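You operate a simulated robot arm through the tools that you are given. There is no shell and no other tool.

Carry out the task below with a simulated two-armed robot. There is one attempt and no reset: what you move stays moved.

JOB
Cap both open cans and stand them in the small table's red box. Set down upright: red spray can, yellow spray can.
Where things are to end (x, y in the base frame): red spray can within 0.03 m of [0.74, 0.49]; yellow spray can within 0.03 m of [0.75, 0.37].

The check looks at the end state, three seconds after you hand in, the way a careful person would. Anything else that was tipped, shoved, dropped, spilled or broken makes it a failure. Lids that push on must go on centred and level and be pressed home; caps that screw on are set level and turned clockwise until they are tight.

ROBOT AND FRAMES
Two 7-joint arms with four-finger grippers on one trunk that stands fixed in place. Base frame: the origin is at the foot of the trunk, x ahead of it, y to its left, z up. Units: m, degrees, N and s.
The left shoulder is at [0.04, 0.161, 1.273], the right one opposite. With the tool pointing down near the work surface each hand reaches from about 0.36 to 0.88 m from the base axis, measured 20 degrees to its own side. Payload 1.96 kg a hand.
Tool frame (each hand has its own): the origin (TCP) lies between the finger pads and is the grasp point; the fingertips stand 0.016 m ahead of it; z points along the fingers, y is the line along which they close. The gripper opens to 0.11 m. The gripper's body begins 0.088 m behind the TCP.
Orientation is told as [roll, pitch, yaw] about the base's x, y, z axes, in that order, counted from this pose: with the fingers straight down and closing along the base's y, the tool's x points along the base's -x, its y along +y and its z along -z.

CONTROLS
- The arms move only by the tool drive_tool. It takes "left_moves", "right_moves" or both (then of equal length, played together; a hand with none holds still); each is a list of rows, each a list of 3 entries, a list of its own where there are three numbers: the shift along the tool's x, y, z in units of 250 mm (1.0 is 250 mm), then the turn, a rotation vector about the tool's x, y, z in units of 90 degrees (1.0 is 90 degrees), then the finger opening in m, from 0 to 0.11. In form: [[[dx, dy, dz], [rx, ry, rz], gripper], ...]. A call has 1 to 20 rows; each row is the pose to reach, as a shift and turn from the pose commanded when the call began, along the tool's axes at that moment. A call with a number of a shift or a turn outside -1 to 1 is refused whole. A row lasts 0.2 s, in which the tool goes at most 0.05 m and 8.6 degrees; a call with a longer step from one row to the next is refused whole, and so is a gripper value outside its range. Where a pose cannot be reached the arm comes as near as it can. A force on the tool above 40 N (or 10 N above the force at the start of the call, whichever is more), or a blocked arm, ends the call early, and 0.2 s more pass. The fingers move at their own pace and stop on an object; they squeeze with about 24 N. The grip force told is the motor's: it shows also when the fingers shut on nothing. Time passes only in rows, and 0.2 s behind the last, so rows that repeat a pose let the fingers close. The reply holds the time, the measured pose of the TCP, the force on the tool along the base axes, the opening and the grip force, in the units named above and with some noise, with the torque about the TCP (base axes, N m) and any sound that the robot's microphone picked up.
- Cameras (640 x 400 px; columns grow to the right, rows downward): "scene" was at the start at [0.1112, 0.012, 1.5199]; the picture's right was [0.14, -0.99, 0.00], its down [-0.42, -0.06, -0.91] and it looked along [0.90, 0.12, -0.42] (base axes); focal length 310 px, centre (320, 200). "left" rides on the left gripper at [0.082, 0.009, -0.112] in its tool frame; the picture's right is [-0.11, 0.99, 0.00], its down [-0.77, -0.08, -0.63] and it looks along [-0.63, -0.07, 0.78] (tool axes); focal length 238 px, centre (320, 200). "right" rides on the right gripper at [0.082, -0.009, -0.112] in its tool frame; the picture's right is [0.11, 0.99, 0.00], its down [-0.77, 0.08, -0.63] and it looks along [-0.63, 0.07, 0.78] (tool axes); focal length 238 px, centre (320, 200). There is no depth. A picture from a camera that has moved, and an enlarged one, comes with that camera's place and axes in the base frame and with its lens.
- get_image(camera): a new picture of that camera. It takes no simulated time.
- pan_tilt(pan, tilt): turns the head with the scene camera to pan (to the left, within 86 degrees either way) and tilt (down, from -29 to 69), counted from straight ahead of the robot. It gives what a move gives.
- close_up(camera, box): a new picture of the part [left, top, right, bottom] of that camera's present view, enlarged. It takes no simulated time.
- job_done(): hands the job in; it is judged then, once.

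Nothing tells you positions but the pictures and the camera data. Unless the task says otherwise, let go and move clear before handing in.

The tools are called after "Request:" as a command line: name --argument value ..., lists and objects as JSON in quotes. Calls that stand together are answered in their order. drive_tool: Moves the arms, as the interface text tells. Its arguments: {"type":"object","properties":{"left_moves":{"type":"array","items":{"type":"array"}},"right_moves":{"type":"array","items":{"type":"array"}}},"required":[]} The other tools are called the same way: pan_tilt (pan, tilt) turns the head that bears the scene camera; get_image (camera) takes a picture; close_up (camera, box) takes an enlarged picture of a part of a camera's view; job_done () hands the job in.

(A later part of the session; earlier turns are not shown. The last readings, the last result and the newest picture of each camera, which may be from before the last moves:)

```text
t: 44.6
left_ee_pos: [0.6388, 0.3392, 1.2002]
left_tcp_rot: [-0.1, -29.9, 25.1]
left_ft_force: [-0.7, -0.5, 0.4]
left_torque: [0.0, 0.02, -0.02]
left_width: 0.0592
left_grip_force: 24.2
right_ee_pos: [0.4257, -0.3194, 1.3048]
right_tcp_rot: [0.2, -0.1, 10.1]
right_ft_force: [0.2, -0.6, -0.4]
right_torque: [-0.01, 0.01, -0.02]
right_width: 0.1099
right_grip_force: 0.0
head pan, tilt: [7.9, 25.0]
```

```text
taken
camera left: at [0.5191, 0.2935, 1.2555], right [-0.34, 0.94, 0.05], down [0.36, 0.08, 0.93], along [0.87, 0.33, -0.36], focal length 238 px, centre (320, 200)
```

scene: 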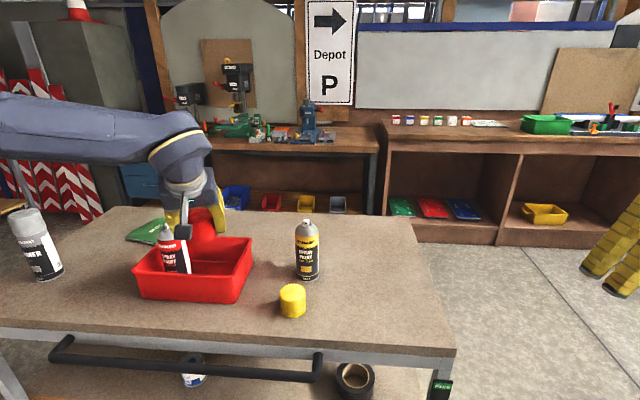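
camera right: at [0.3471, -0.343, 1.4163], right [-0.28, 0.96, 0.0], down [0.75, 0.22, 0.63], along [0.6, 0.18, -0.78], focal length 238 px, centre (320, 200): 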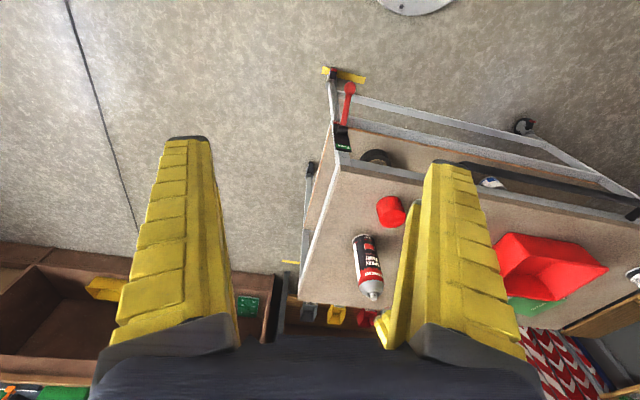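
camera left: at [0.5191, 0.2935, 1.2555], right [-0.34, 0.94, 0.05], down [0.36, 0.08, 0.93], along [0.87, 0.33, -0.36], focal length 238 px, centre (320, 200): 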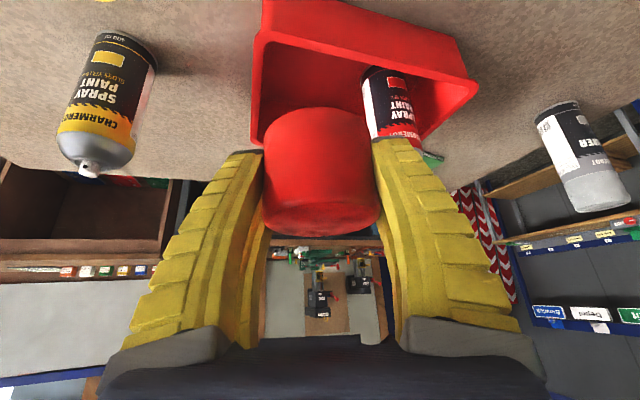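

Request:
drive_tool --left_moves '[[[-0.084, 0.062, 0.052], [0, 0, 0], 0.0], [[-0.168, 0.125, 0.105], [0, 0, 0], 0.0], [[-0.252, 0.187, 0.157], [0, 0, 0], 0.0], [[-0.336, 0.249, 0.209], [0, 0, 0], 0.0], [[-0.42, 0.312, 0.262], [0, 0, 0], 0.0], [[-0.504, 0.374, 0.314], [0, 0, 0], 0.0], [[-0.504, 0.374, 0.314], [0, 0, 0], 0.0]]'

Request:
get_image --camera "left"

Request:
close_up --camera "scene" --box '[110, 160, 230, 280]'

```text
t: 46.2
left_ee_pos: [0.7335, 0.4894, 1.1922]
left_tcp_rot: [0.0, -30.0, 24.9]
left_ft_force: [-0.2, -0.3, 0.3]
left_torque: [0.01, 0.0, -0.01]
left_width: 0.0592
left_grip_force: 23.9
right_ee_pos: [0.4257, -0.3188, 1.304]
right_tcp_rot: [0.0, 0.0, 10.1]
right_ft_force: [0.4, -0.1, -0.5]
right_torque: [-0.01, 0.04, 0.0]
right_width: 0.1102
right_grip_force: 0.0
head pan, tilt: [7.9, 25.0]
```

```text
taken
camera left: at [0.6141, 0.4433, 1.2485], right [-0.34, 0.94, 0.05], down [0.36, 0.08, 0.93], along [0.87, 0.33, -0.36], focal length 238 px, centre (320, 200)
```

left: 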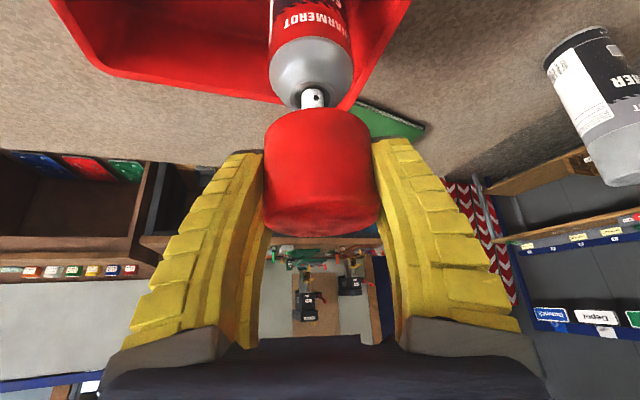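

```text
3.33 times, centred on (170, 220) of scene
camera zoom: at [0.1113, 0.0121, 1.5199], right [0.14, -0.99, 0.0], down [-0.42, -0.06, -0.91], along [0.9, 0.12, -0.42], focal length 1034 px, centre (820, 133)
```

zoom: 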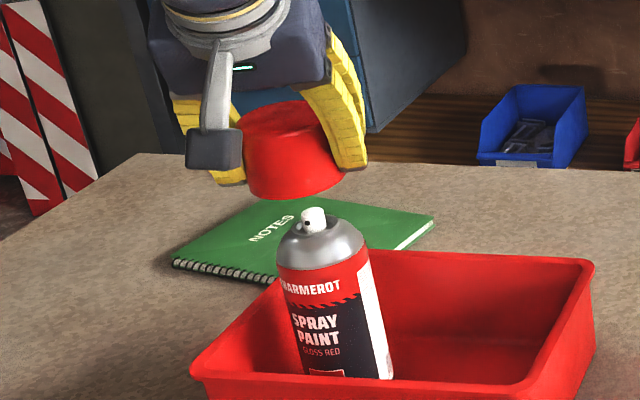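

The cap is hovering over the can. I'm taking precise close-ups from both cameras to line up the axes.

Request:
close_up --camera "scene" --box '[150, 180, 220, 240]'

Request:
close_up --camera "left" --box '[240, 20, 400, 250]'

```text
6.67 times, centred on (185, 210) of scene
camera zoom: at [0.1113, 0.0121, 1.5199], right [0.14, -0.99, 0.0], down [-0.42, -0.06, -0.91], along [0.9, 0.12, -0.42], focal length 2068 px, centre (1220, 133)
```

zoom: 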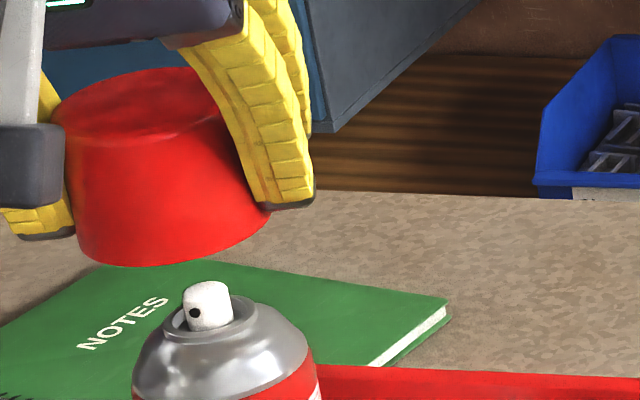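

```text
1.74 times, centred on (320, 135) of left
camera zoom: at [0.6141, 0.4433, 1.2485], right [-0.34, 0.94, 0.05], down [0.36, 0.08, 0.93], along [0.87, 0.33, -0.36], focal length 414 px, centre (320, 313)
```

zoom: 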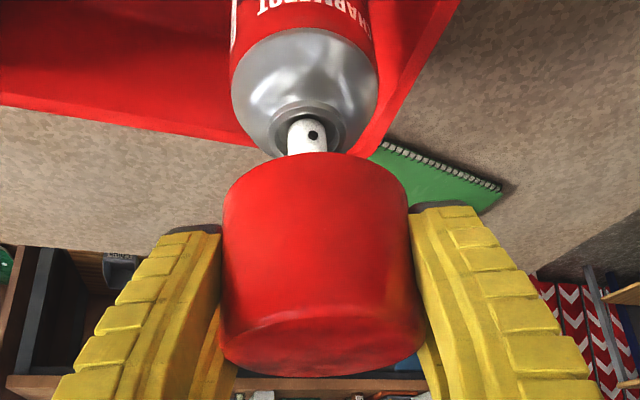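

The two views disagree by a few millimetres on the cap-to-can offset along the hand's heading. I'm turning the right hand's camera toward the box for an independent side view; it stays far from everything.

Request:
drive_tool --right_moves '[[[-0.04, 0.038, 0.002], [-0.0168, -0.0344, -0.0626], 0.11], [[-0.081, 0.075, 0.004], [-0.0336, -0.0689, -0.1251], 0.11], [[-0.121, 0.113, 0.007], [-0.0503, -0.1033, -0.1877], 0.11], [[-0.161, 0.15, 0.009], [-0.0671, -0.1378, -0.2502], 0.11], [[-0.202, 0.188, 0.011], [-0.0839, -0.1722, -0.3128], 0.11], [[-0.242, 0.225, 0.013], [-0.1007, -0.2067, -0.3753], 0.11], [[-0.282, 0.263, 0.016], [-0.1174, -0.2411, -0.4379], 0.11], [[-0.323, 0.3, 0.018], [-0.1342, -0.2756, -0.5004], 0.11], [[-0.363, 0.338, 0.02], [-0.151, -0.31, -0.563], 0.11], [[-0.363, 0.338, 0.02], [-0.151, -0.31, -0.563], 0.11]]'

Request:
get_image --camera "right"

Request:
get_image --camera "scene"

```text
t: 48.4
left_ee_pos: [0.7327, 0.4889, 1.1929]
left_tcp_rot: [-0.1, -29.9, 25.0]
left_ft_force: [-0.1, 0.0, 0.2]
left_torque: [0.0, 0.0, -0.02]
left_width: 0.0594
left_grip_force: 23.9
right_ee_pos: [0.4091, -0.1908, 1.2901]
right_tcp_rot: [4.7, -32.3, 46.2]
right_ft_force: [-0.8, 0.2, 0.3]
right_torque: [0.01, -0.03, 0.01]
right_width: 0.1102
right_grip_force: 0.1
right hand out of reach, approached as far as the arm can: row 1, 2, 3, 4, 5, 6, 7, 8, 9, 10
head pan, tilt: [7.9, 25.0]
```

```text
taken
camera right: at [0.3341, -0.2961, 1.3392], right [-0.81, 0.59, 0.01], down [0.2, 0.25, 0.95], along [0.56, 0.77, -0.32], focal length 238 px, centre (320, 200)
```

right: 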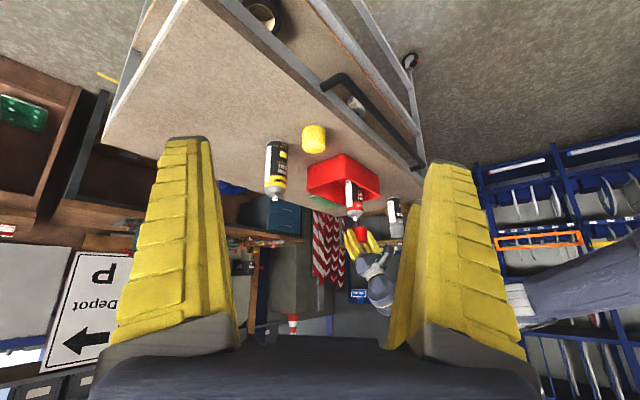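

```text
taken
```

scene: 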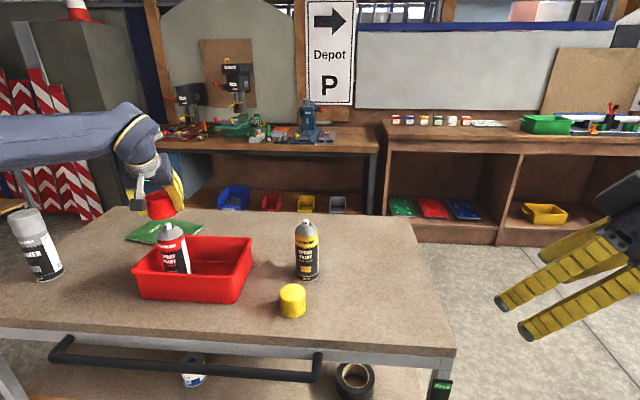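

Now the right camera sees both the can and the cap from the side. I'm enlarging that region.

Request:
close_up --camera "right" --box '[320, 170, 400, 270]'

Request:
close_up --camera "right" --box '[340, 195, 385, 250]'

Request:
close_up --camera "scene" --box '[145, 180, 200, 240]'

Request:
close_up --camera "left" --box '[250, 30, 390, 130]'

```text
4.00 times, centred on (360, 220) of right
camera zoom: at [0.3341, -0.2961, 1.3392], right [-0.81, 0.59, 0.01], down [0.2, 0.25, 0.95], along [0.56, 0.77, -0.32], focal length 953 px, centre (160, 120)
```

zoom: 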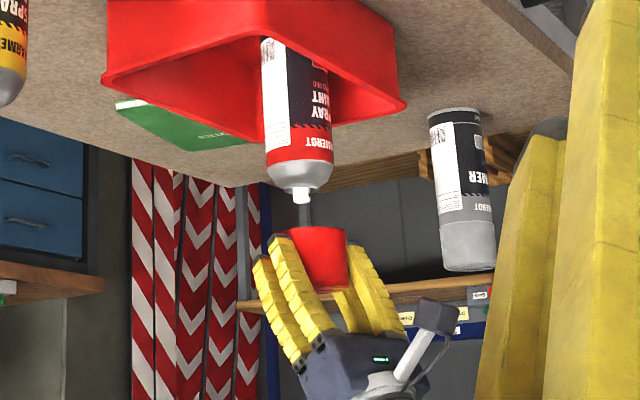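

```text
7.27 times, centred on (362, 222) of right
camera zoom: at [0.3341, -0.2961, 1.3392], right [-0.81, 0.59, 0.01], down [0.2, 0.25, 0.95], along [0.56, 0.77, -0.32], focal length 1734 px, centre (11, 36)
```

zoom: 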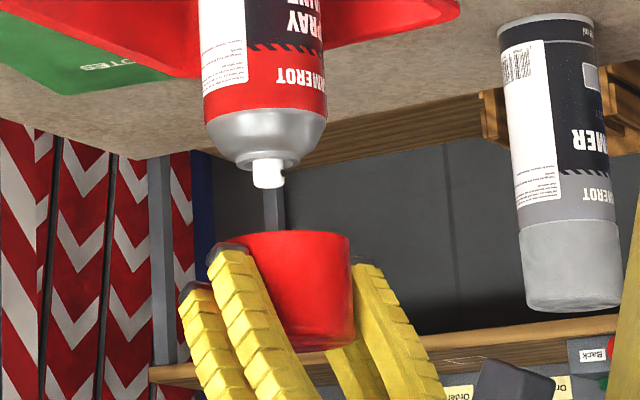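

```text
6.67 times, centred on (172, 210) of scene
camera zoom: at [0.111, 0.0117, 1.5199], right [0.14, -0.99, 0.0], down [-0.42, -0.06, -0.91], along [0.9, 0.12, -0.42], focal length 2068 px, centre (1303, 133)
```

zoom: 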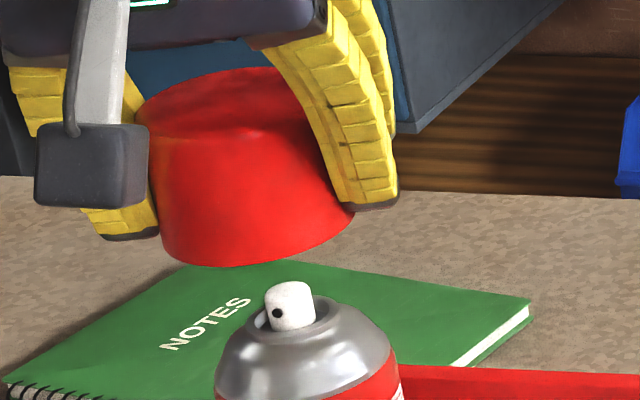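

```text
4.00 times, centred on (320, 80) of left
camera zoom: at [0.6139, 0.4426, 1.2486], right [-0.34, 0.94, 0.05], down [0.36, 0.08, 0.93], along [0.87, 0.33, -0.36], focal length 953 px, centre (320, 680)
```

zoom: 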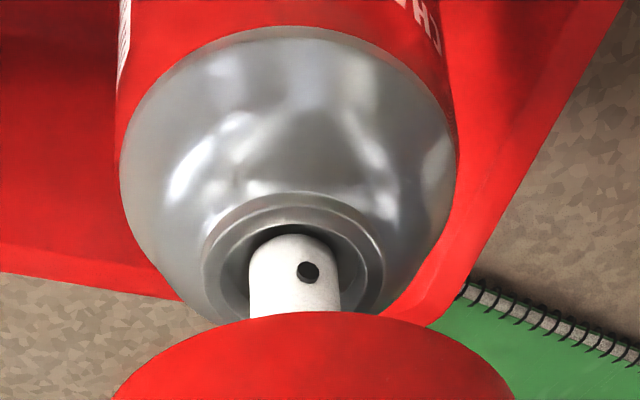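

All three lateral measurements agree: the cap is about 13 mm short of the can's axis along the hand's heading, so the can is really at about (0.743, 0.491). I'm correcting for that and lowering to just above the nozzle.

Request:
drive_tool --left_moves '[[[-0.022, -0.003, 0.0127], [0, 0, 0], 0.0], [[-0.044, -0.006, 0.0254], [0, 0, 0], 0.0], [[-0.02, -0.006, 0.066], [0, 0, 0], 0.0], [[0.002, -0.006, 0.105], [0, 0, 0], 0.0], [[0.002, -0.006, 0.105], [0, 0, 0], 0.0]]'

Request:
close_up --camera "right" --box '[340, 195, 385, 250]'

Request:
close_up --camera "scene" --box '[145, 180, 200, 240]'

Request:
close_up --camera "left" --box '[240, 20, 400, 250]'

```text
t: 49.6
left_ee_pos: [0.7481, 0.4916, 1.1707]
left_tcp_rot: [-0.1, -29.9, 25.0]
left_ft_force: [-0.1, -0.1, -1.0]
left_torque: [0.0, -0.03, 0.02]
left_width: 0.059
left_grip_force: 23.7
right_ee_pos: [0.4098, -0.1901, 1.2894]
right_tcp_rot: [4.6, -32.2, 46.2]
right_ft_force: [-0.9, -0.4, -0.2]
right_torque: [0.0, -0.01, 0.04]
right_width: 0.1099
right_grip_force: 0.1
head pan, tilt: [7.9, 25.0]
```

```text
7.27 times, centred on (362, 222) of right
camera zoom: at [0.3344, -0.2958, 1.3393], right [-0.81, 0.59, 0.01], down [0.2, 0.25, 0.95], along [0.56, 0.77, -0.32], focal length 1734 px, centre (11, 36)
```

zoom: 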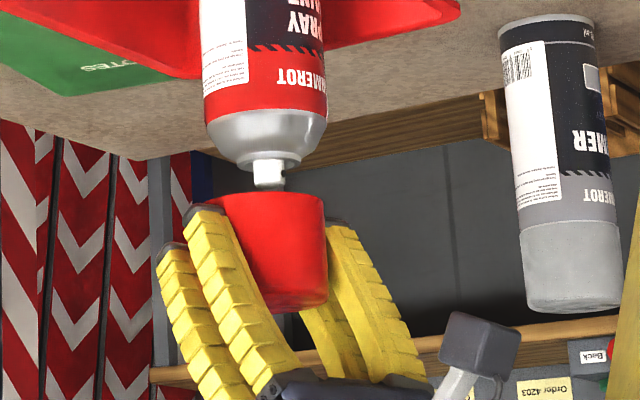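

```text
6.67 times, centred on (172, 210) of scene
camera zoom: at [0.1113, 0.012, 1.5199], right [0.14, -0.99, 0.0], down [-0.42, -0.06, -0.91], along [0.9, 0.12, -0.42], focal length 2068 px, centre (1303, 133)
```

zoom: 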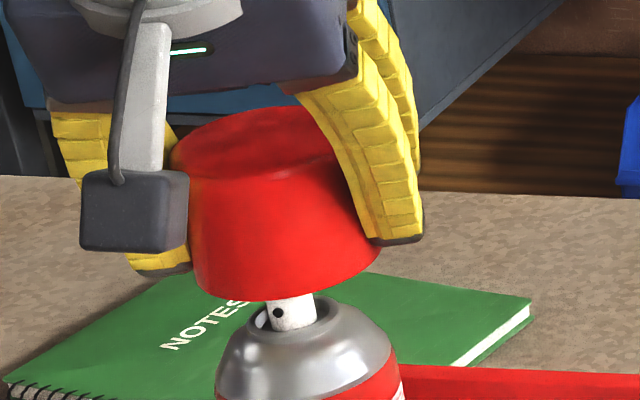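

```text
1.74 times, centred on (320, 135) of left
camera zoom: at [0.6279, 0.4448, 1.2262], right [-0.34, 0.94, 0.05], down [0.36, 0.08, 0.93], along [0.87, 0.33, -0.36], focal length 414 px, centre (320, 313)
```

zoom: 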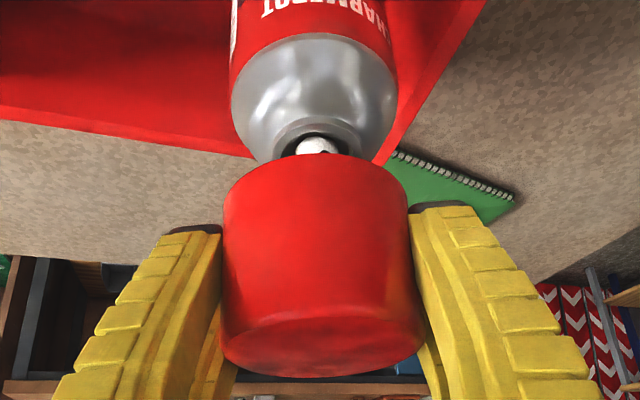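

Slightly past it now. I'm taking tighter close-ups to refine the last few millimetres.

Request:
close_up --camera "right" --box '[358, 205, 390, 225]'

Request:
close_up --camera "left" --box '[260, 30, 380, 110]'

Request:
close_up --camera "scene" --box '[152, 205, 192, 235]'

```text
16.00 times, centred on (374, 215) of right
camera zoom: at [0.3344, -0.2958, 1.3393], right [-0.81, 0.59, 0.01], down [0.2, 0.25, 0.95], along [0.56, 0.77, -0.32], focal length 3814 px, centre (-544, -40)
```

zoom: 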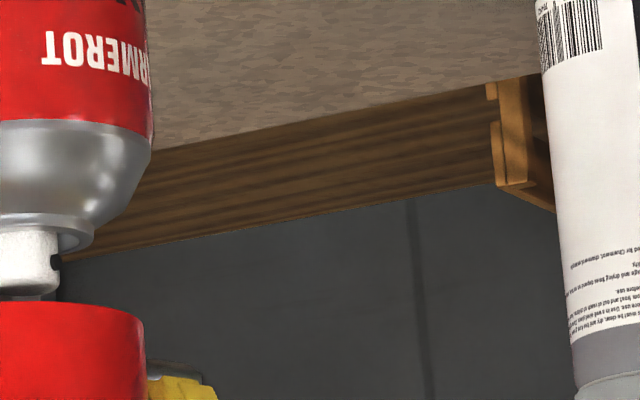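

```text
5.00 times, centred on (320, 70) of left
camera zoom: at [0.6279, 0.4448, 1.2262], right [-0.34, 0.94, 0.05], down [0.36, 0.08, 0.93], along [0.87, 0.33, -0.36], focal length 1192 px, centre (320, 850)
```

zoom: 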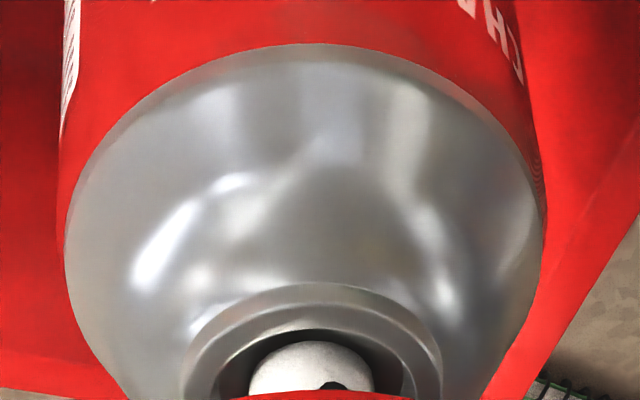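

```text
13.33 times, centred on (172, 220) of scene
camera zoom: at [0.1113, 0.012, 1.5199], right [0.14, -0.99, 0.0], down [-0.42, -0.06, -0.91], along [0.9, 0.12, -0.42], focal length 4137 px, centre (2293, -67)
```

zoom: 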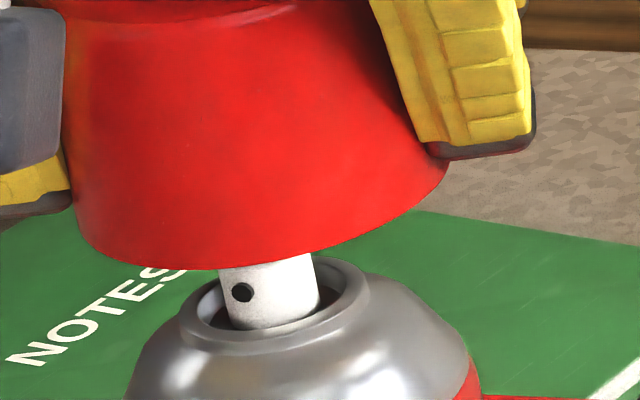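

The refined offset is about 5 mm past the axis in x and nearly zero in y. I'm correcting it and lowering 2 cm so the nozzle enters the cap.

Request:
drive_tool --left_moves '[[[0.0156, 0.006, -0.009], [0, 0, 0], 0.0], [[0.0156, 0.006, -0.009], [0, 0, 0], 0.0], [[0.029, 0.006, 0.0141], [0, 0, 0], 0.0], [[0.042, 0.006, 0.0372], [0, 0, 0], 0.0], [[0.0556, 0.006, 0.0603], [0, 0, 0], 0.0], [[0.0556, 0.006, 0.0603], [0, 0, 0], 0.0]]'

Request:
close_up --camera "right" --box '[346, 195, 378, 230]'

Request:
close_up --camera "left" --box '[250, 30, 390, 130]'

Request:
close_up --camera "scene" --box '[150, 200, 198, 242]'

```text
t: 51.0
left_ee_pos: [0.7429, 0.4894, 1.1505]
left_tcp_rot: [-0.1, -29.8, 25.0]
left_ft_force: [0.1, -0.6, -0.3]
left_torque: [0.04, 0.0, -0.03]
left_width: 0.0591
left_grip_force: 23.7
right_ee_pos: [0.4094, -0.1909, 1.2908]
right_tcp_rot: [4.6, -32.3, 46.2]
right_ft_force: [-0.2, -0.5, 0.7]
right_torque: [0.0, -0.03, 0.01]
right_width: 0.1099
right_grip_force: 0.0
head pan, tilt: [7.9, 25.0]
```

```text
11.43 times, centred on (362, 212) of right
camera zoom: at [0.3343, -0.2958, 1.3393], right [-0.81, 0.59, 0.01], down [0.2, 0.25, 0.95], along [0.56, 0.77, -0.32], focal length 2724 px, centre (-160, 57)
```

zoom: 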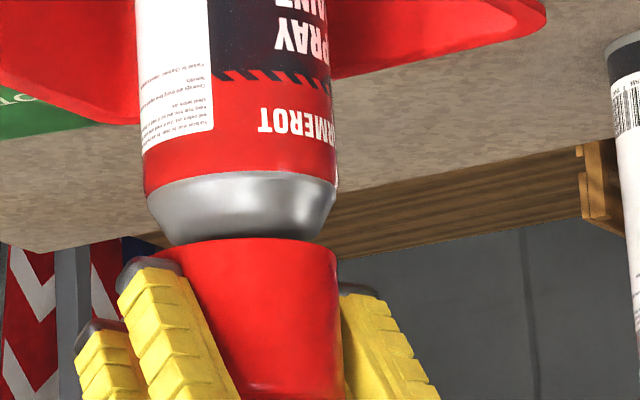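

```text
4.00 times, centred on (320, 80) of left
camera zoom: at [0.6237, 0.4438, 1.2065], right [-0.34, 0.94, 0.05], down [0.36, 0.08, 0.93], along [0.87, 0.33, -0.36], focal length 953 px, centre (320, 680)
```

zoom: 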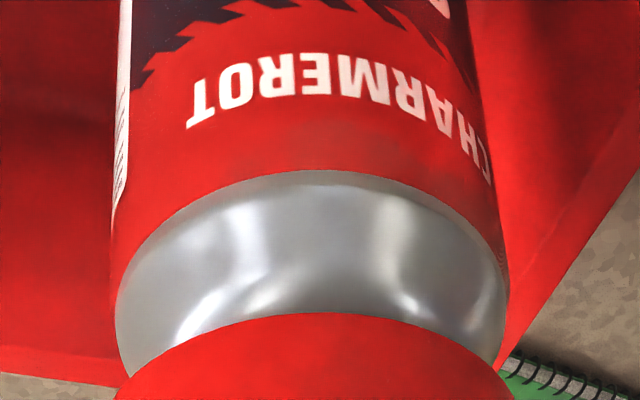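

```text
9.52 times, centred on (174, 221) of scene
camera zoom: at [0.1112, 0.012, 1.5199], right [0.14, -0.99, 0.0], down [-0.42, -0.06, -0.91], along [0.9, 0.12, -0.42], focal length 2955 px, centre (1710, 0)
```

zoom: 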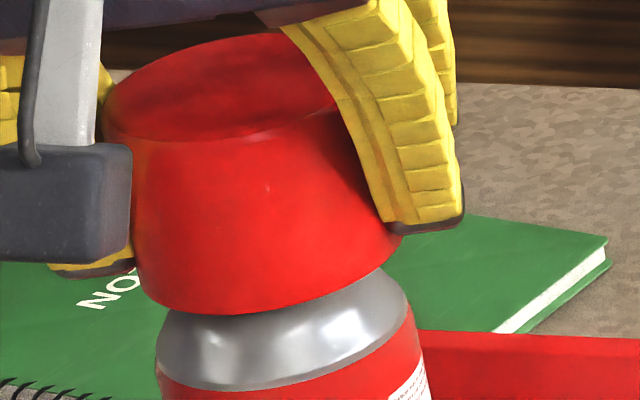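

Aligned to within about 1 mm in all three views. I'm lowering the cap onto the can and watching the force.

Request:
drive_tool --left_moves '[[[0.006, 0, 0.0104], [0, 0, 0], 0.0], [[0.012, 0, 0.0208], [0, 0, 0], 0.0], [[0.018, 0, 0.0312], [0, 0, 0], 0.0], [[0.018, 0, 0.0312], [0, 0, 0], 0.0]]'

Request:
close_up --camera "right" --box '[346, 195, 378, 230]'

Request:
close_up --camera "scene" --box '[150, 200, 198, 242]'

Request:
close_up --camera "left" --box '[250, 30, 390, 130]'

```text
t: 52.0
left_ee_pos: [0.7433, 0.4894, 1.1413]
left_tcp_rot: [-0.1, -29.9, 25.0]
left_ft_force: [0.2, -0.3, -0.5]
left_torque: [0.02, 0.03, 0.01]
left_width: 0.0588
left_grip_force: 23.9
right_ee_pos: [0.4098, -0.1904, 1.2884]
right_tcp_rot: [4.6, -32.3, 46.3]
right_ft_force: [-0.1, -0.5, -0.6]
right_torque: [-0.03, -0.01, -0.02]
right_width: 0.1102
right_grip_force: 0.2
head pan, tilt: [7.9, 25.0]
```

```text
11.43 times, centred on (362, 212) of right
camera zoom: at [0.3343, -0.2958, 1.3393], right [-0.81, 0.59, 0.01], down [0.2, 0.25, 0.95], along [0.56, 0.77, -0.32], focal length 2724 px, centre (-160, 57)
```

zoom: 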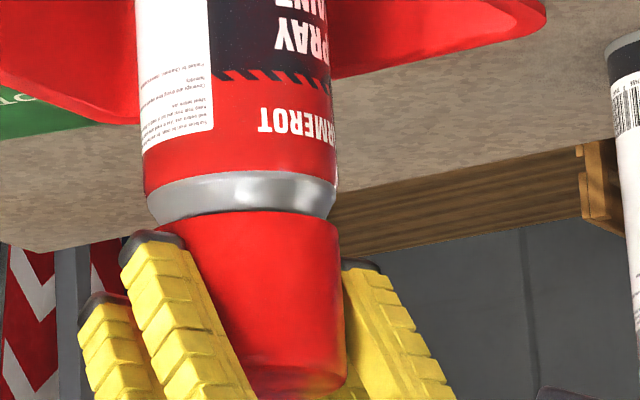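

```text
9.52 times, centred on (174, 221) of scene
camera zoom: at [0.1112, 0.012, 1.5199], right [0.14, -0.99, 0.0], down [-0.42, -0.06, -0.91], along [0.9, 0.12, -0.42], focal length 2955 px, centre (1710, 0)
```

zoom: 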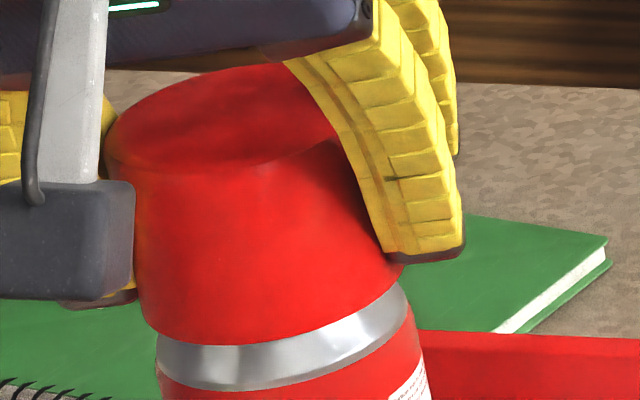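

```text
4.00 times, centred on (320, 80) of left
camera zoom: at [0.6226, 0.4445, 1.1978], right [-0.34, 0.94, 0.05], down [0.36, 0.08, 0.93], along [0.87, 0.33, -0.36], focal length 953 px, centre (320, 680)
```

zoom: 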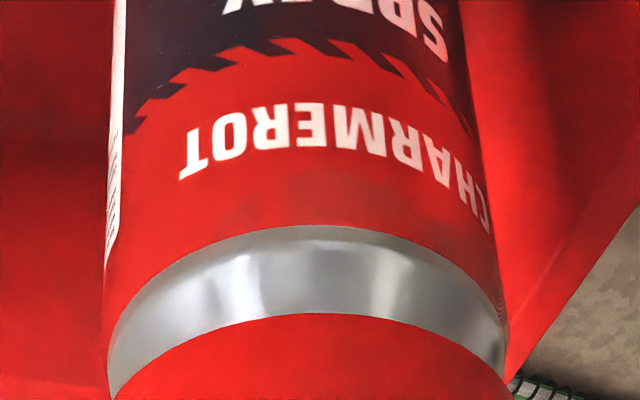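

Request:
drive_tool --left_moves '[[[0.006, 0, 0.0104], [0, 0, 0], 0.0], [[0.012, 0, 0.0208], [0, 0, 0], 0.0], [[0.012, 0, 0.0208], [0, 0, 0], 0.0]]'

Request:
drive_tool --left_moves '[[[0.003, 0, 0.0052], [0, 0, 0], 0.0], [[0.006, 0, 0.0104], [0, 0, 0], 0.0], [[0.006, 0, 0.0104], [0, 0, 0], 0.0]]'

Request:
close_up --camera "right" --box '[346, 195, 378, 230]'

Request:
close_up --camera "scene" --box '[150, 200, 198, 242]'

```text
t: 52.8
left_ee_pos: [0.7403, 0.4908, 1.1363]
left_tcp_rot: [0.0, -29.8, 25.1]
left_ft_force: [-0.3, -0.1, -0.2]
left_torque: [-0.05, 0.03, 0.0]
left_width: 0.0592
left_grip_force: 23.9
right_ee_pos: [0.4101, -0.1909, 1.2899]
right_tcp_rot: [4.6, -32.3, 46.1]
right_ft_force: [0.6, 1.2, 0.9]
right_torque: [0.01, 0.02, 0.01]
right_width: 0.1099
right_grip_force: 0.1
head pan, tilt: [7.9, 25.0]
```

```text
t: 53.6
left_ee_pos: [0.7425, 0.4901, 1.1333]
left_tcp_rot: [-0.1, -29.9, 25.0]
left_ft_force: [-0.5, 0.4, 0.0]
left_torque: [0.0, -0.01, -0.02]
left_width: 0.059
left_grip_force: 23.7
right_ee_pos: [0.4097, -0.1901, 1.2874]
right_tcp_rot: [4.7, -32.3, 46.3]
right_ft_force: [-0.4, 0.5, 0.7]
right_torque: [0.0, -0.01, -0.02]
right_width: 0.11
right_grip_force: 0.0
head pan, tilt: [7.9, 25.0]
```

```text
11.43 times, centred on (362, 212) of right
camera zoom: at [0.3343, -0.2958, 1.3393], right [-0.81, 0.59, 0.01], down [0.2, 0.25, 0.95], along [0.56, 0.77, -0.32], focal length 2724 px, centre (-160, 57)
```

zoom: 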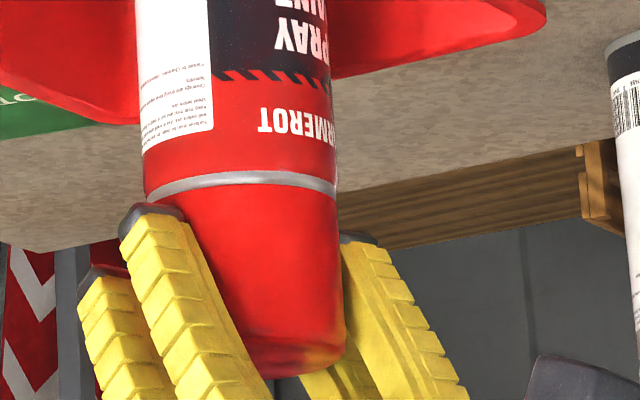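

```text
9.52 times, centred on (174, 221) of scene
camera zoom: at [0.1111, 0.012, 1.5199], right [0.14, -0.99, 0.0], down [-0.42, -0.06, -0.91], along [0.9, 0.12, -0.42], focal length 2955 px, centre (1710, 0)
```

zoom: 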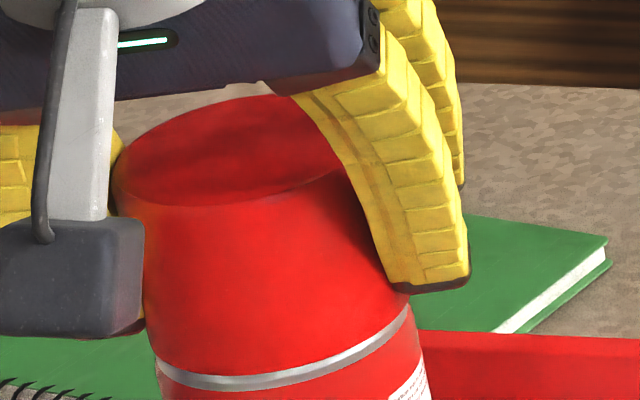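

Request:
drive_tool --left_moves '[[[0.002, 0, 0.0035], [0, 0, 0], 0.0], [[0.004, 0, 0.007], [0, 0, 0], 0.0], [[0.004, 0, 0.007], [0, 0, 0], 0.0]]'

Request:
drive_tool --left_moves '[[[0.002, 0, 0.0035], [0, 0, 0], 0.0], [[0.004, 0, 0.007], [0, 0, 0], 0.0], [[0.004, 0, 0.007], [0, 0, 0], 0.0]]'

Request:
close_up --camera "right" --box '[346, 195, 378, 230]'

Request:
close_up --camera "scene" --box '[150, 200, 198, 242]'

```text
t: 54.4
left_ee_pos: [0.7422, 0.4914, 1.1312]
left_tcp_rot: [-0.1, -30.0, 24.9]
left_ft_force: [-0.8, -2.0, 3.6]
left_torque: [-0.06, 0.17, 0.02]
left_width: 0.0592
left_grip_force: 24.0
right_ee_pos: [0.409, -0.19, 1.291]
right_tcp_rot: [4.6, -32.3, 46.1]
right_ft_force: [-0.3, -0.4, 1.1]
right_torque: [0.0, -0.01, -0.03]
right_width: 0.11
right_grip_force: 0.1
head pan, tilt: [7.9, 25.0]
```

```text
t: 55.2
left_ee_pos: [0.7417, 0.4895, 1.1313]
left_tcp_rot: [-0.1, -29.9, 25.1]
left_ft_force: [0.2, 0.0, 11.1]
left_torque: [-0.12, 0.23, 0.04]
left_width: 0.0591
left_grip_force: 24.4
right_ee_pos: [0.4096, -0.1899, 1.2884]
right_tcp_rot: [4.6, -32.3, 46.2]
right_ft_force: [-0.6, 0.0, -0.3]
right_torque: [0.0, -0.02, 0.01]
right_width: 0.1103
right_grip_force: 0.1
head pan, tilt: [7.9, 25.0]
heard: snap
```

```text
11.43 times, centred on (362, 212) of right
camera zoom: at [0.3339, -0.2961, 1.3394], right [-0.81, 0.59, 0.01], down [0.19, 0.25, 0.95], along [0.56, 0.77, -0.32], focal length 2724 px, centre (-160, 57)
```

zoom: 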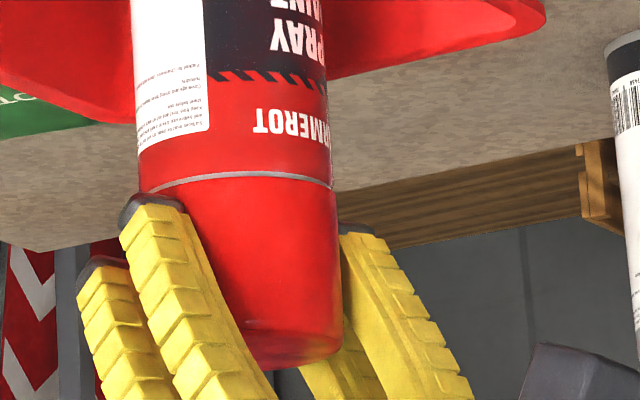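

```text
9.52 times, centred on (174, 221) of scene
camera zoom: at [0.1107, 0.0117, 1.52], right [0.14, -0.99, 0.0], down [-0.42, -0.06, -0.91], along [0.9, 0.12, -0.42], focal length 2955 px, centre (1710, 0)
```

zoom: 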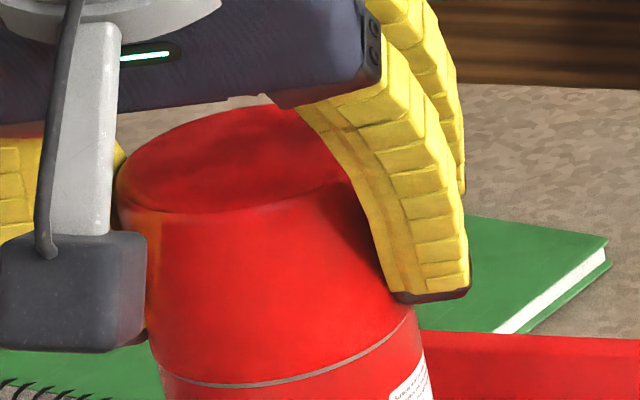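

A snap was heard, and only a thin even line remains. I'm pressing slightly more to confirm the cap is fully home; the force should rise with no further travel.

Request:
drive_tool --left_moves '[[[0.0015, 0, 0.0026], [0, 0, 0], 0.0], [[0.003, 0, 0.0052], [0, 0, 0], 0.0], [[0.003, 0, 0.0052], [0, 0, 0], 0.0]]'

Request:
close_up --camera "right" --box '[346, 195, 378, 230]'

Request:
close_up --camera "scene" --box '[150, 200, 198, 242]'

```text
t: 56.0
left_ee_pos: [0.7419, 0.4897, 1.1285]
left_tcp_rot: [0.0, -30.1, 25.2]
left_ft_force: [1.5, 1.7, 22.7]
left_torque: [0.0, -0.01, 0.03]
left_width: 0.0598
left_grip_force: 23.7
right_ee_pos: [0.4087, -0.1914, 1.2896]
right_tcp_rot: [4.6, -32.3, 46.2]
right_ft_force: [-0.1, -0.5, -0.1]
right_torque: [-0.02, 0.0, 0.01]
right_width: 0.11
right_grip_force: 0.1
head pan, tilt: [7.9, 25.0]
```

```text
11.43 times, centred on (362, 212) of right
camera zoom: at [0.3334, -0.2964, 1.3394], right [-0.81, 0.59, 0.01], down [0.19, 0.25, 0.95], along [0.56, 0.77, -0.32], focal length 2724 px, centre (-160, 57)
```

zoom: 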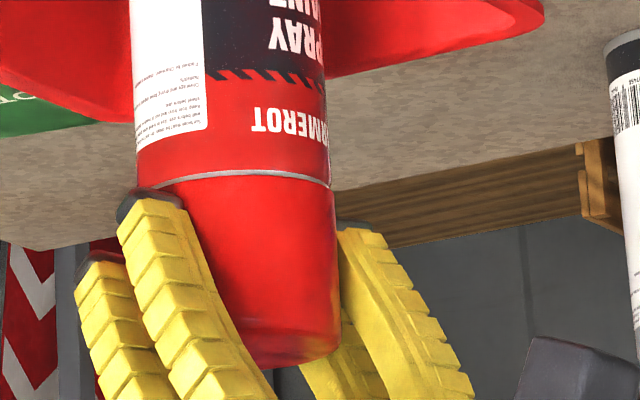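

```text
9.52 times, centred on (174, 221) of scene
camera zoom: at [0.1101, 0.0114, 1.52], right [0.14, -0.99, 0.0], down [-0.42, -0.06, -0.91], along [0.9, 0.12, -0.42], focal length 2955 px, centre (1710, 0)
```

zoom: 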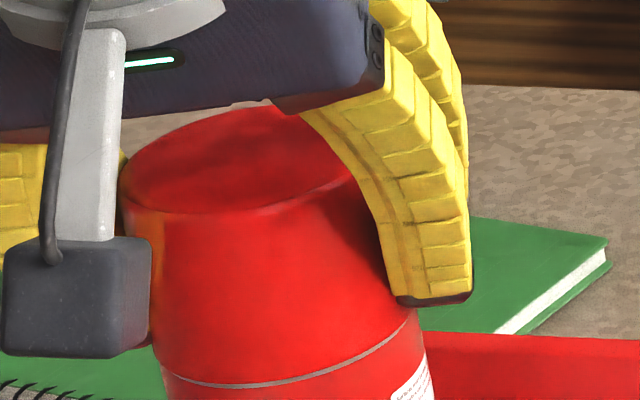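

Force rose to about 23 N with no further travel, so the red cap is home and level. I'm easing off, opening the fingers slightly and backing out along the tool axis.

Request:
drive_tool --left_moves '[[[-0.003, 0, -0.0052], [0, 0, 0], 0.0], [[-0.003, 0, -0.0052], [0, 0, 0], 0.064], [[-0.003, 0, -0.0052], [0, 0, 0], 0.07], [[-0.003, 0, -0.0052], [0, 0, 0], 0.08], [[-0.003, 0, -0.0052], [0, 0, 0], 0.088], [[-0.003, 0, -0.0052], [0, 0, 0], 0.088]]'

Request:
close_up --camera "right" --box '[330, 170, 400, 250]'

Request:
get_image --camera "left"

```text
t: 57.4
left_ee_pos: [0.7421, 0.4915, 1.1272]
left_tcp_rot: [-0.1, -29.8, 25.0]
left_ft_force: [0.4, -0.1, 0.1]
left_torque: [0.04, 0.0, -0.04]
left_width: 0.0902
left_grip_force: 1.8
right_ee_pos: [0.4098, -0.1904, 1.2893]
right_tcp_rot: [4.7, -32.4, 46.2]
right_ft_force: [-0.5, -0.2, 0.1]
right_torque: [0.04, 0.0, 0.0]
right_width: 0.11
right_grip_force: 0.0
head pan, tilt: [7.9, 25.0]
```

```text
5.00 times, centred on (365, 210) of right
camera zoom: at [0.3343, -0.2958, 1.3393], right [-0.81, 0.59, 0.01], down [0.2, 0.25, 0.95], along [0.56, 0.77, -0.32], focal length 1192 px, centre (95, 150)
```

zoom: 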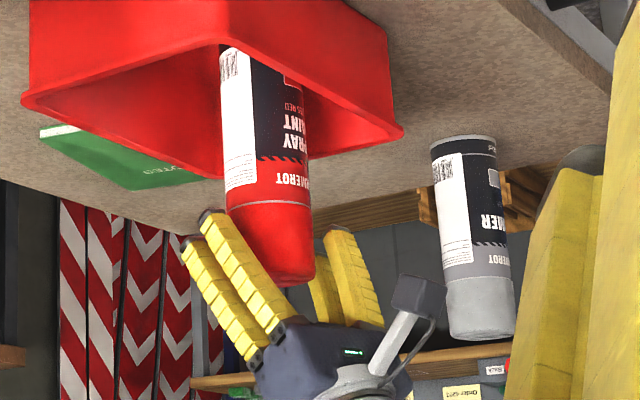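

```text
taken
camera left: at [0.6221, 0.4448, 1.1842], right [-0.34, 0.94, 0.05], down [0.36, 0.08, 0.93], along [0.87, 0.33, -0.36], focal length 238 px, centre (320, 200)
```

left: 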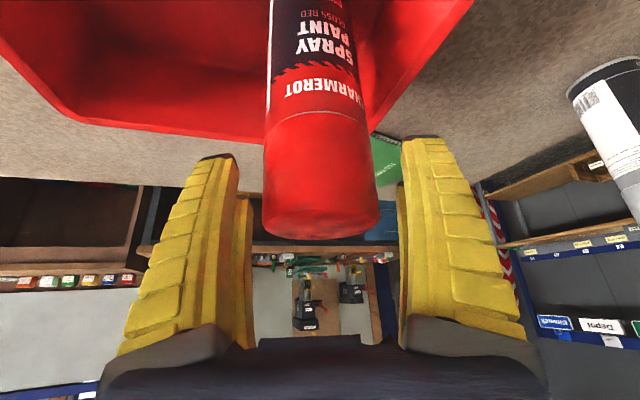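

The red can is capped and upright. I'm backing out, then heading for the yellow can.

Request:
drive_tool --left_moves '[[[0, 0, -0.06], [0, 0, 0], 0.09], [[0, 0, -0.16], [0, 0, 0], 0.095], [[0, 0, -0.28], [0, 0, 0], 0.11], [[0, 0, -0.4], [0, 0, 0], 0.11], [[0, 0, -0.5], [0, 0, 0], 0.11], [[0, 0, -0.5], [0, 0, 0], 0.11]]'

Request:
close_up --camera "scene" --box '[110, 180, 270, 310]'

Request:
close_up --camera "left" --box '[240, 0, 400, 130]'

Request:
close_up --camera "right" --box '[330, 170, 400, 250]'

```text
t: 58.8
left_ee_pos: [0.6822, 0.4649, 1.2402]
left_tcp_rot: [-0.1, -29.9, 24.9]
left_ft_force: [0.5, -0.2, 0.1]
left_torque: [0.0, -0.02, -0.01]
left_width: 0.1098
left_grip_force: 0.1
right_ee_pos: [0.409, -0.1895, 1.2899]
right_tcp_rot: [4.8, -32.2, 46.2]
right_ft_force: [0.0, 0.7, -0.7]
right_torque: [0.02, 0.0, 0.0]
right_width: 0.1101
right_grip_force: 0.0
head pan, tilt: [7.9, 25.0]
```

```text
3.08 times, centred on (190, 245) of scene
camera zoom: at [0.111, 0.0119, 1.5199], right [0.14, -0.99, 0.0], down [-0.42, -0.06, -0.91], along [0.9, 0.12, -0.42], focal length 955 px, centre (720, 62)
```

zoom: 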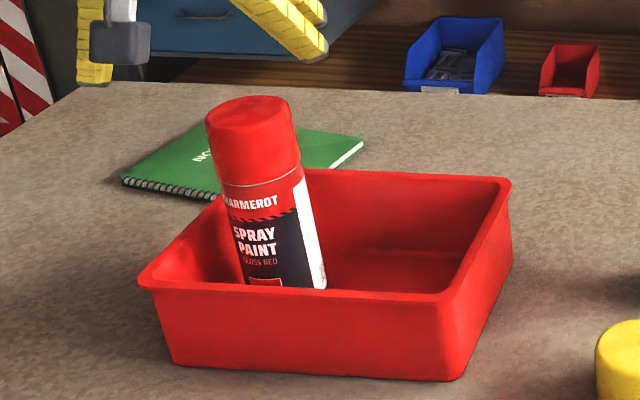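

```text
3.08 times, centred on (320, 65) of left
camera zoom: at [0.5633, 0.4189, 1.2956], right [-0.34, 0.94, 0.05], down [0.36, 0.08, 0.93], along [0.87, 0.33, -0.36], focal length 733 px, centre (320, 615)
```

zoom: 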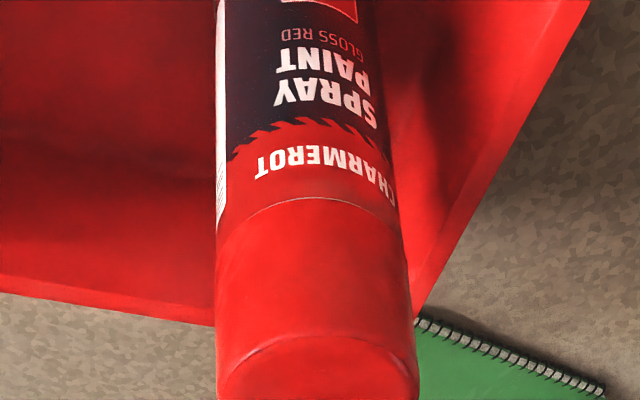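

```text
5.00 times, centred on (365, 210) of right
camera zoom: at [0.3342, -0.2959, 1.3393], right [-0.81, 0.59, 0.01], down [0.2, 0.25, 0.95], along [0.56, 0.77, -0.32], focal length 1192 px, centre (95, 150)
```

zoom: 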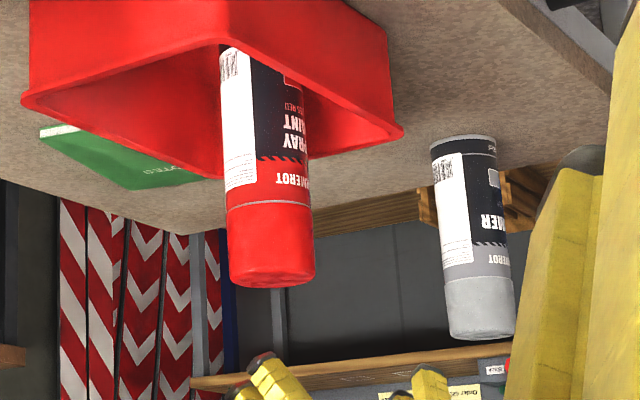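

Request:
close_up --camera "scene" --box '[155, 205, 205, 280]'

Request:
close_up --camera "right" --box '[345, 180, 385, 230]'

```text
5.33 times, centred on (180, 242) of scene
camera zoom: at [0.111, 0.0119, 1.5199], right [0.14, -0.99, 0.0], down [-0.42, -0.06, -0.91], along [0.9, 0.12, -0.42], focal length 1655 px, centre (1067, -27)
```

zoom: 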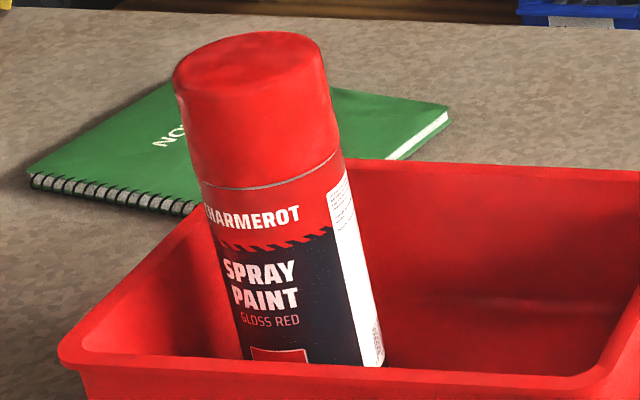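

```text
8.00 times, centred on (365, 205) of right
camera zoom: at [0.3342, -0.2959, 1.3393], right [-0.81, 0.59, 0.01], down [0.2, 0.25, 0.95], along [0.56, 0.77, -0.32], focal length 1907 px, centre (-40, 160)
```

zoom: 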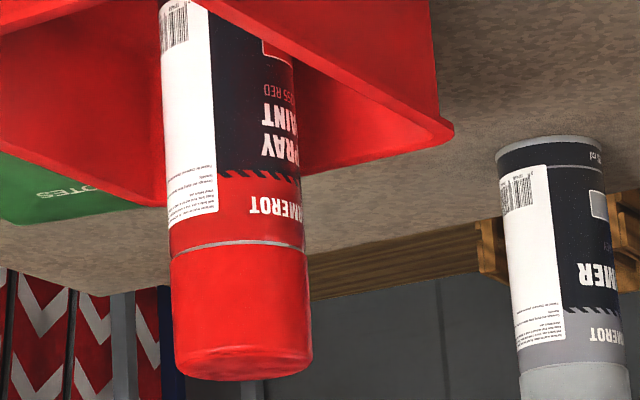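

The red can is upright to within half a degree and its cap seam is tight. Now I'm moving to the standoff behind the yellow can.

Request:
drive_tool --left_moves '[[[0.056, -0.101, -0.025], [0.02, 0, 0.034], 0.11], [[0.111, -0.202, -0.051], [0.04, 0, 0.069], 0.11], [[0.167, -0.303, -0.076], [0.06, 0, 0.103], 0.11], [[0.222, -0.403, -0.102], [0.079, 0, 0.138], 0.11], [[0.278, -0.504, -0.127], [0.099, 0, 0.172], 0.11], [[0.333, -0.605, -0.153], [0.119, 0, 0.207], 0.11], [[0.389, -0.706, -0.178], [0.139, 0, 0.241], 0.11], [[0.389, -0.706, -0.178], [0.139, 0, 0.241], 0.11]]'

Request:
drive_tool --left_moves '[[[-0.034, -0.076, 0.0675], [0, 0, 0], 0.11], [[-0.068, -0.152, 0.135], [0, 0, 0], 0.11], [[-0.1025, -0.228, 0.2025], [0, 0, 0], 0.11], [[-0.137, -0.304, 0.27], [0, 0, 0], 0.11], [[-0.171, -0.38, 0.3375], [0, 0, 0], 0.11], [[-0.205, -0.456, 0.405], [0, 0, 0], 0.11], [[-0.205, -0.456, 0.405], [0, 0, 0], 0.11]]'

Request:
get_image --camera "left"

Request:
close_up --camera "scene" --box '[240, 150, 400, 310]'

Request:
close_up --camera "right" --box '[230, 110, 350, 220]'

```text
t: 60.6
left_ee_pos: [0.6621, 0.2618, 1.2301]
left_tcp_rot: [-0.1, -30.0, 0.0]
left_ft_force: [-0.2, -0.4, 0.4]
left_torque: [0.0, -0.02, -0.01]
left_width: 0.1099
left_grip_force: 0.1
right_ee_pos: [0.4099, -0.1903, 1.2888]
right_tcp_rot: [4.8, -32.3, 46.2]
right_ft_force: [0.4, 0.4, 0.2]
right_torque: [0.0, 0.03, -0.01]
right_width: 0.1103
right_grip_force: 0.0
head pan, tilt: [7.9, 25.0]
```

```text
t: 62.2
left_ee_pos: [0.7586, 0.1453, 1.1669]
left_tcp_rot: [0.0, -29.9, 0.0]
left_ft_force: [-0.1, -0.8, 0.5]
left_torque: [0.03, 0.0, 0.03]
left_width: 0.1102
left_grip_force: 0.1
right_ee_pos: [0.41, -0.1917, 1.2893]
right_tcp_rot: [4.6, -32.3, 46.2]
right_ft_force: [-0.3, 0.0, 0.1]
right_torque: [0.0, -0.02, 0.0]
right_width: 0.1101
right_grip_force: 0.1
head pan, tilt: [7.9, 25.0]
```

```text
taken
camera left: at [0.6307, 0.1549, 1.2227], right [0.09, 0.99, 0.05], down [0.35, -0.08, 0.93], along [0.93, -0.07, -0.36], focal length 238 px, centre (320, 200)
```

left: 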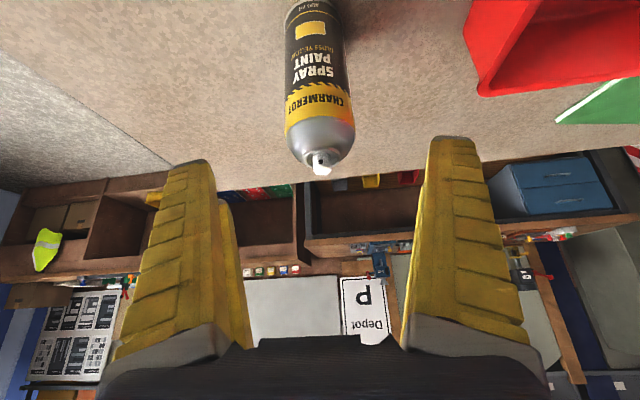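

```text
2.50 times, centred on (320, 230) of scene
camera zoom: at [0.1114, 0.0117, 1.5199], right [0.14, -0.99, 0.0], down [-0.42, -0.06, -0.91], along [0.9, 0.12, -0.42], focal length 776 px, centre (320, 125)
```

zoom: 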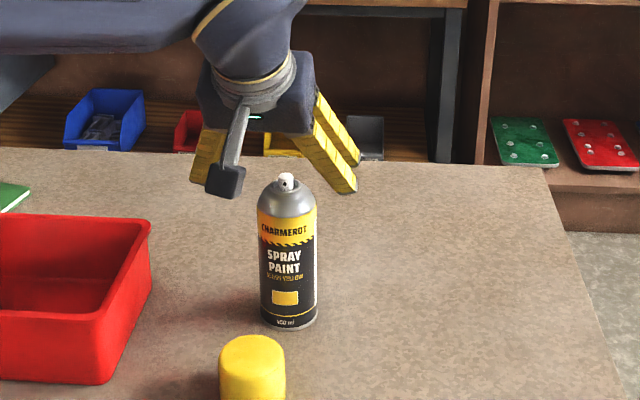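

```text
3.64 times, centred on (290, 165) of right
camera zoom: at [0.3345, -0.296, 1.3392], right [-0.81, 0.59, 0.01], down [0.2, 0.25, 0.95], along [0.56, 0.77, -0.32], focal length 867 px, centre (429, 327)
```

zoom: 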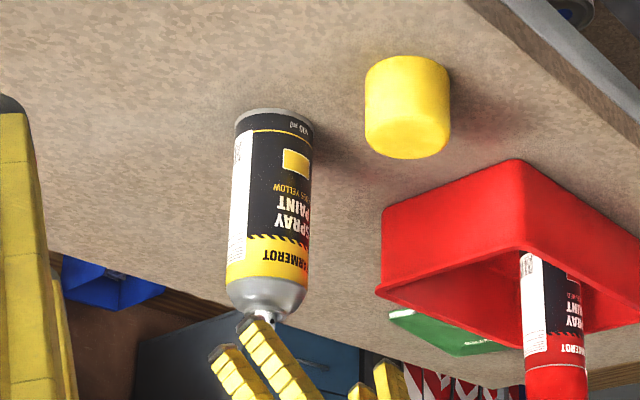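

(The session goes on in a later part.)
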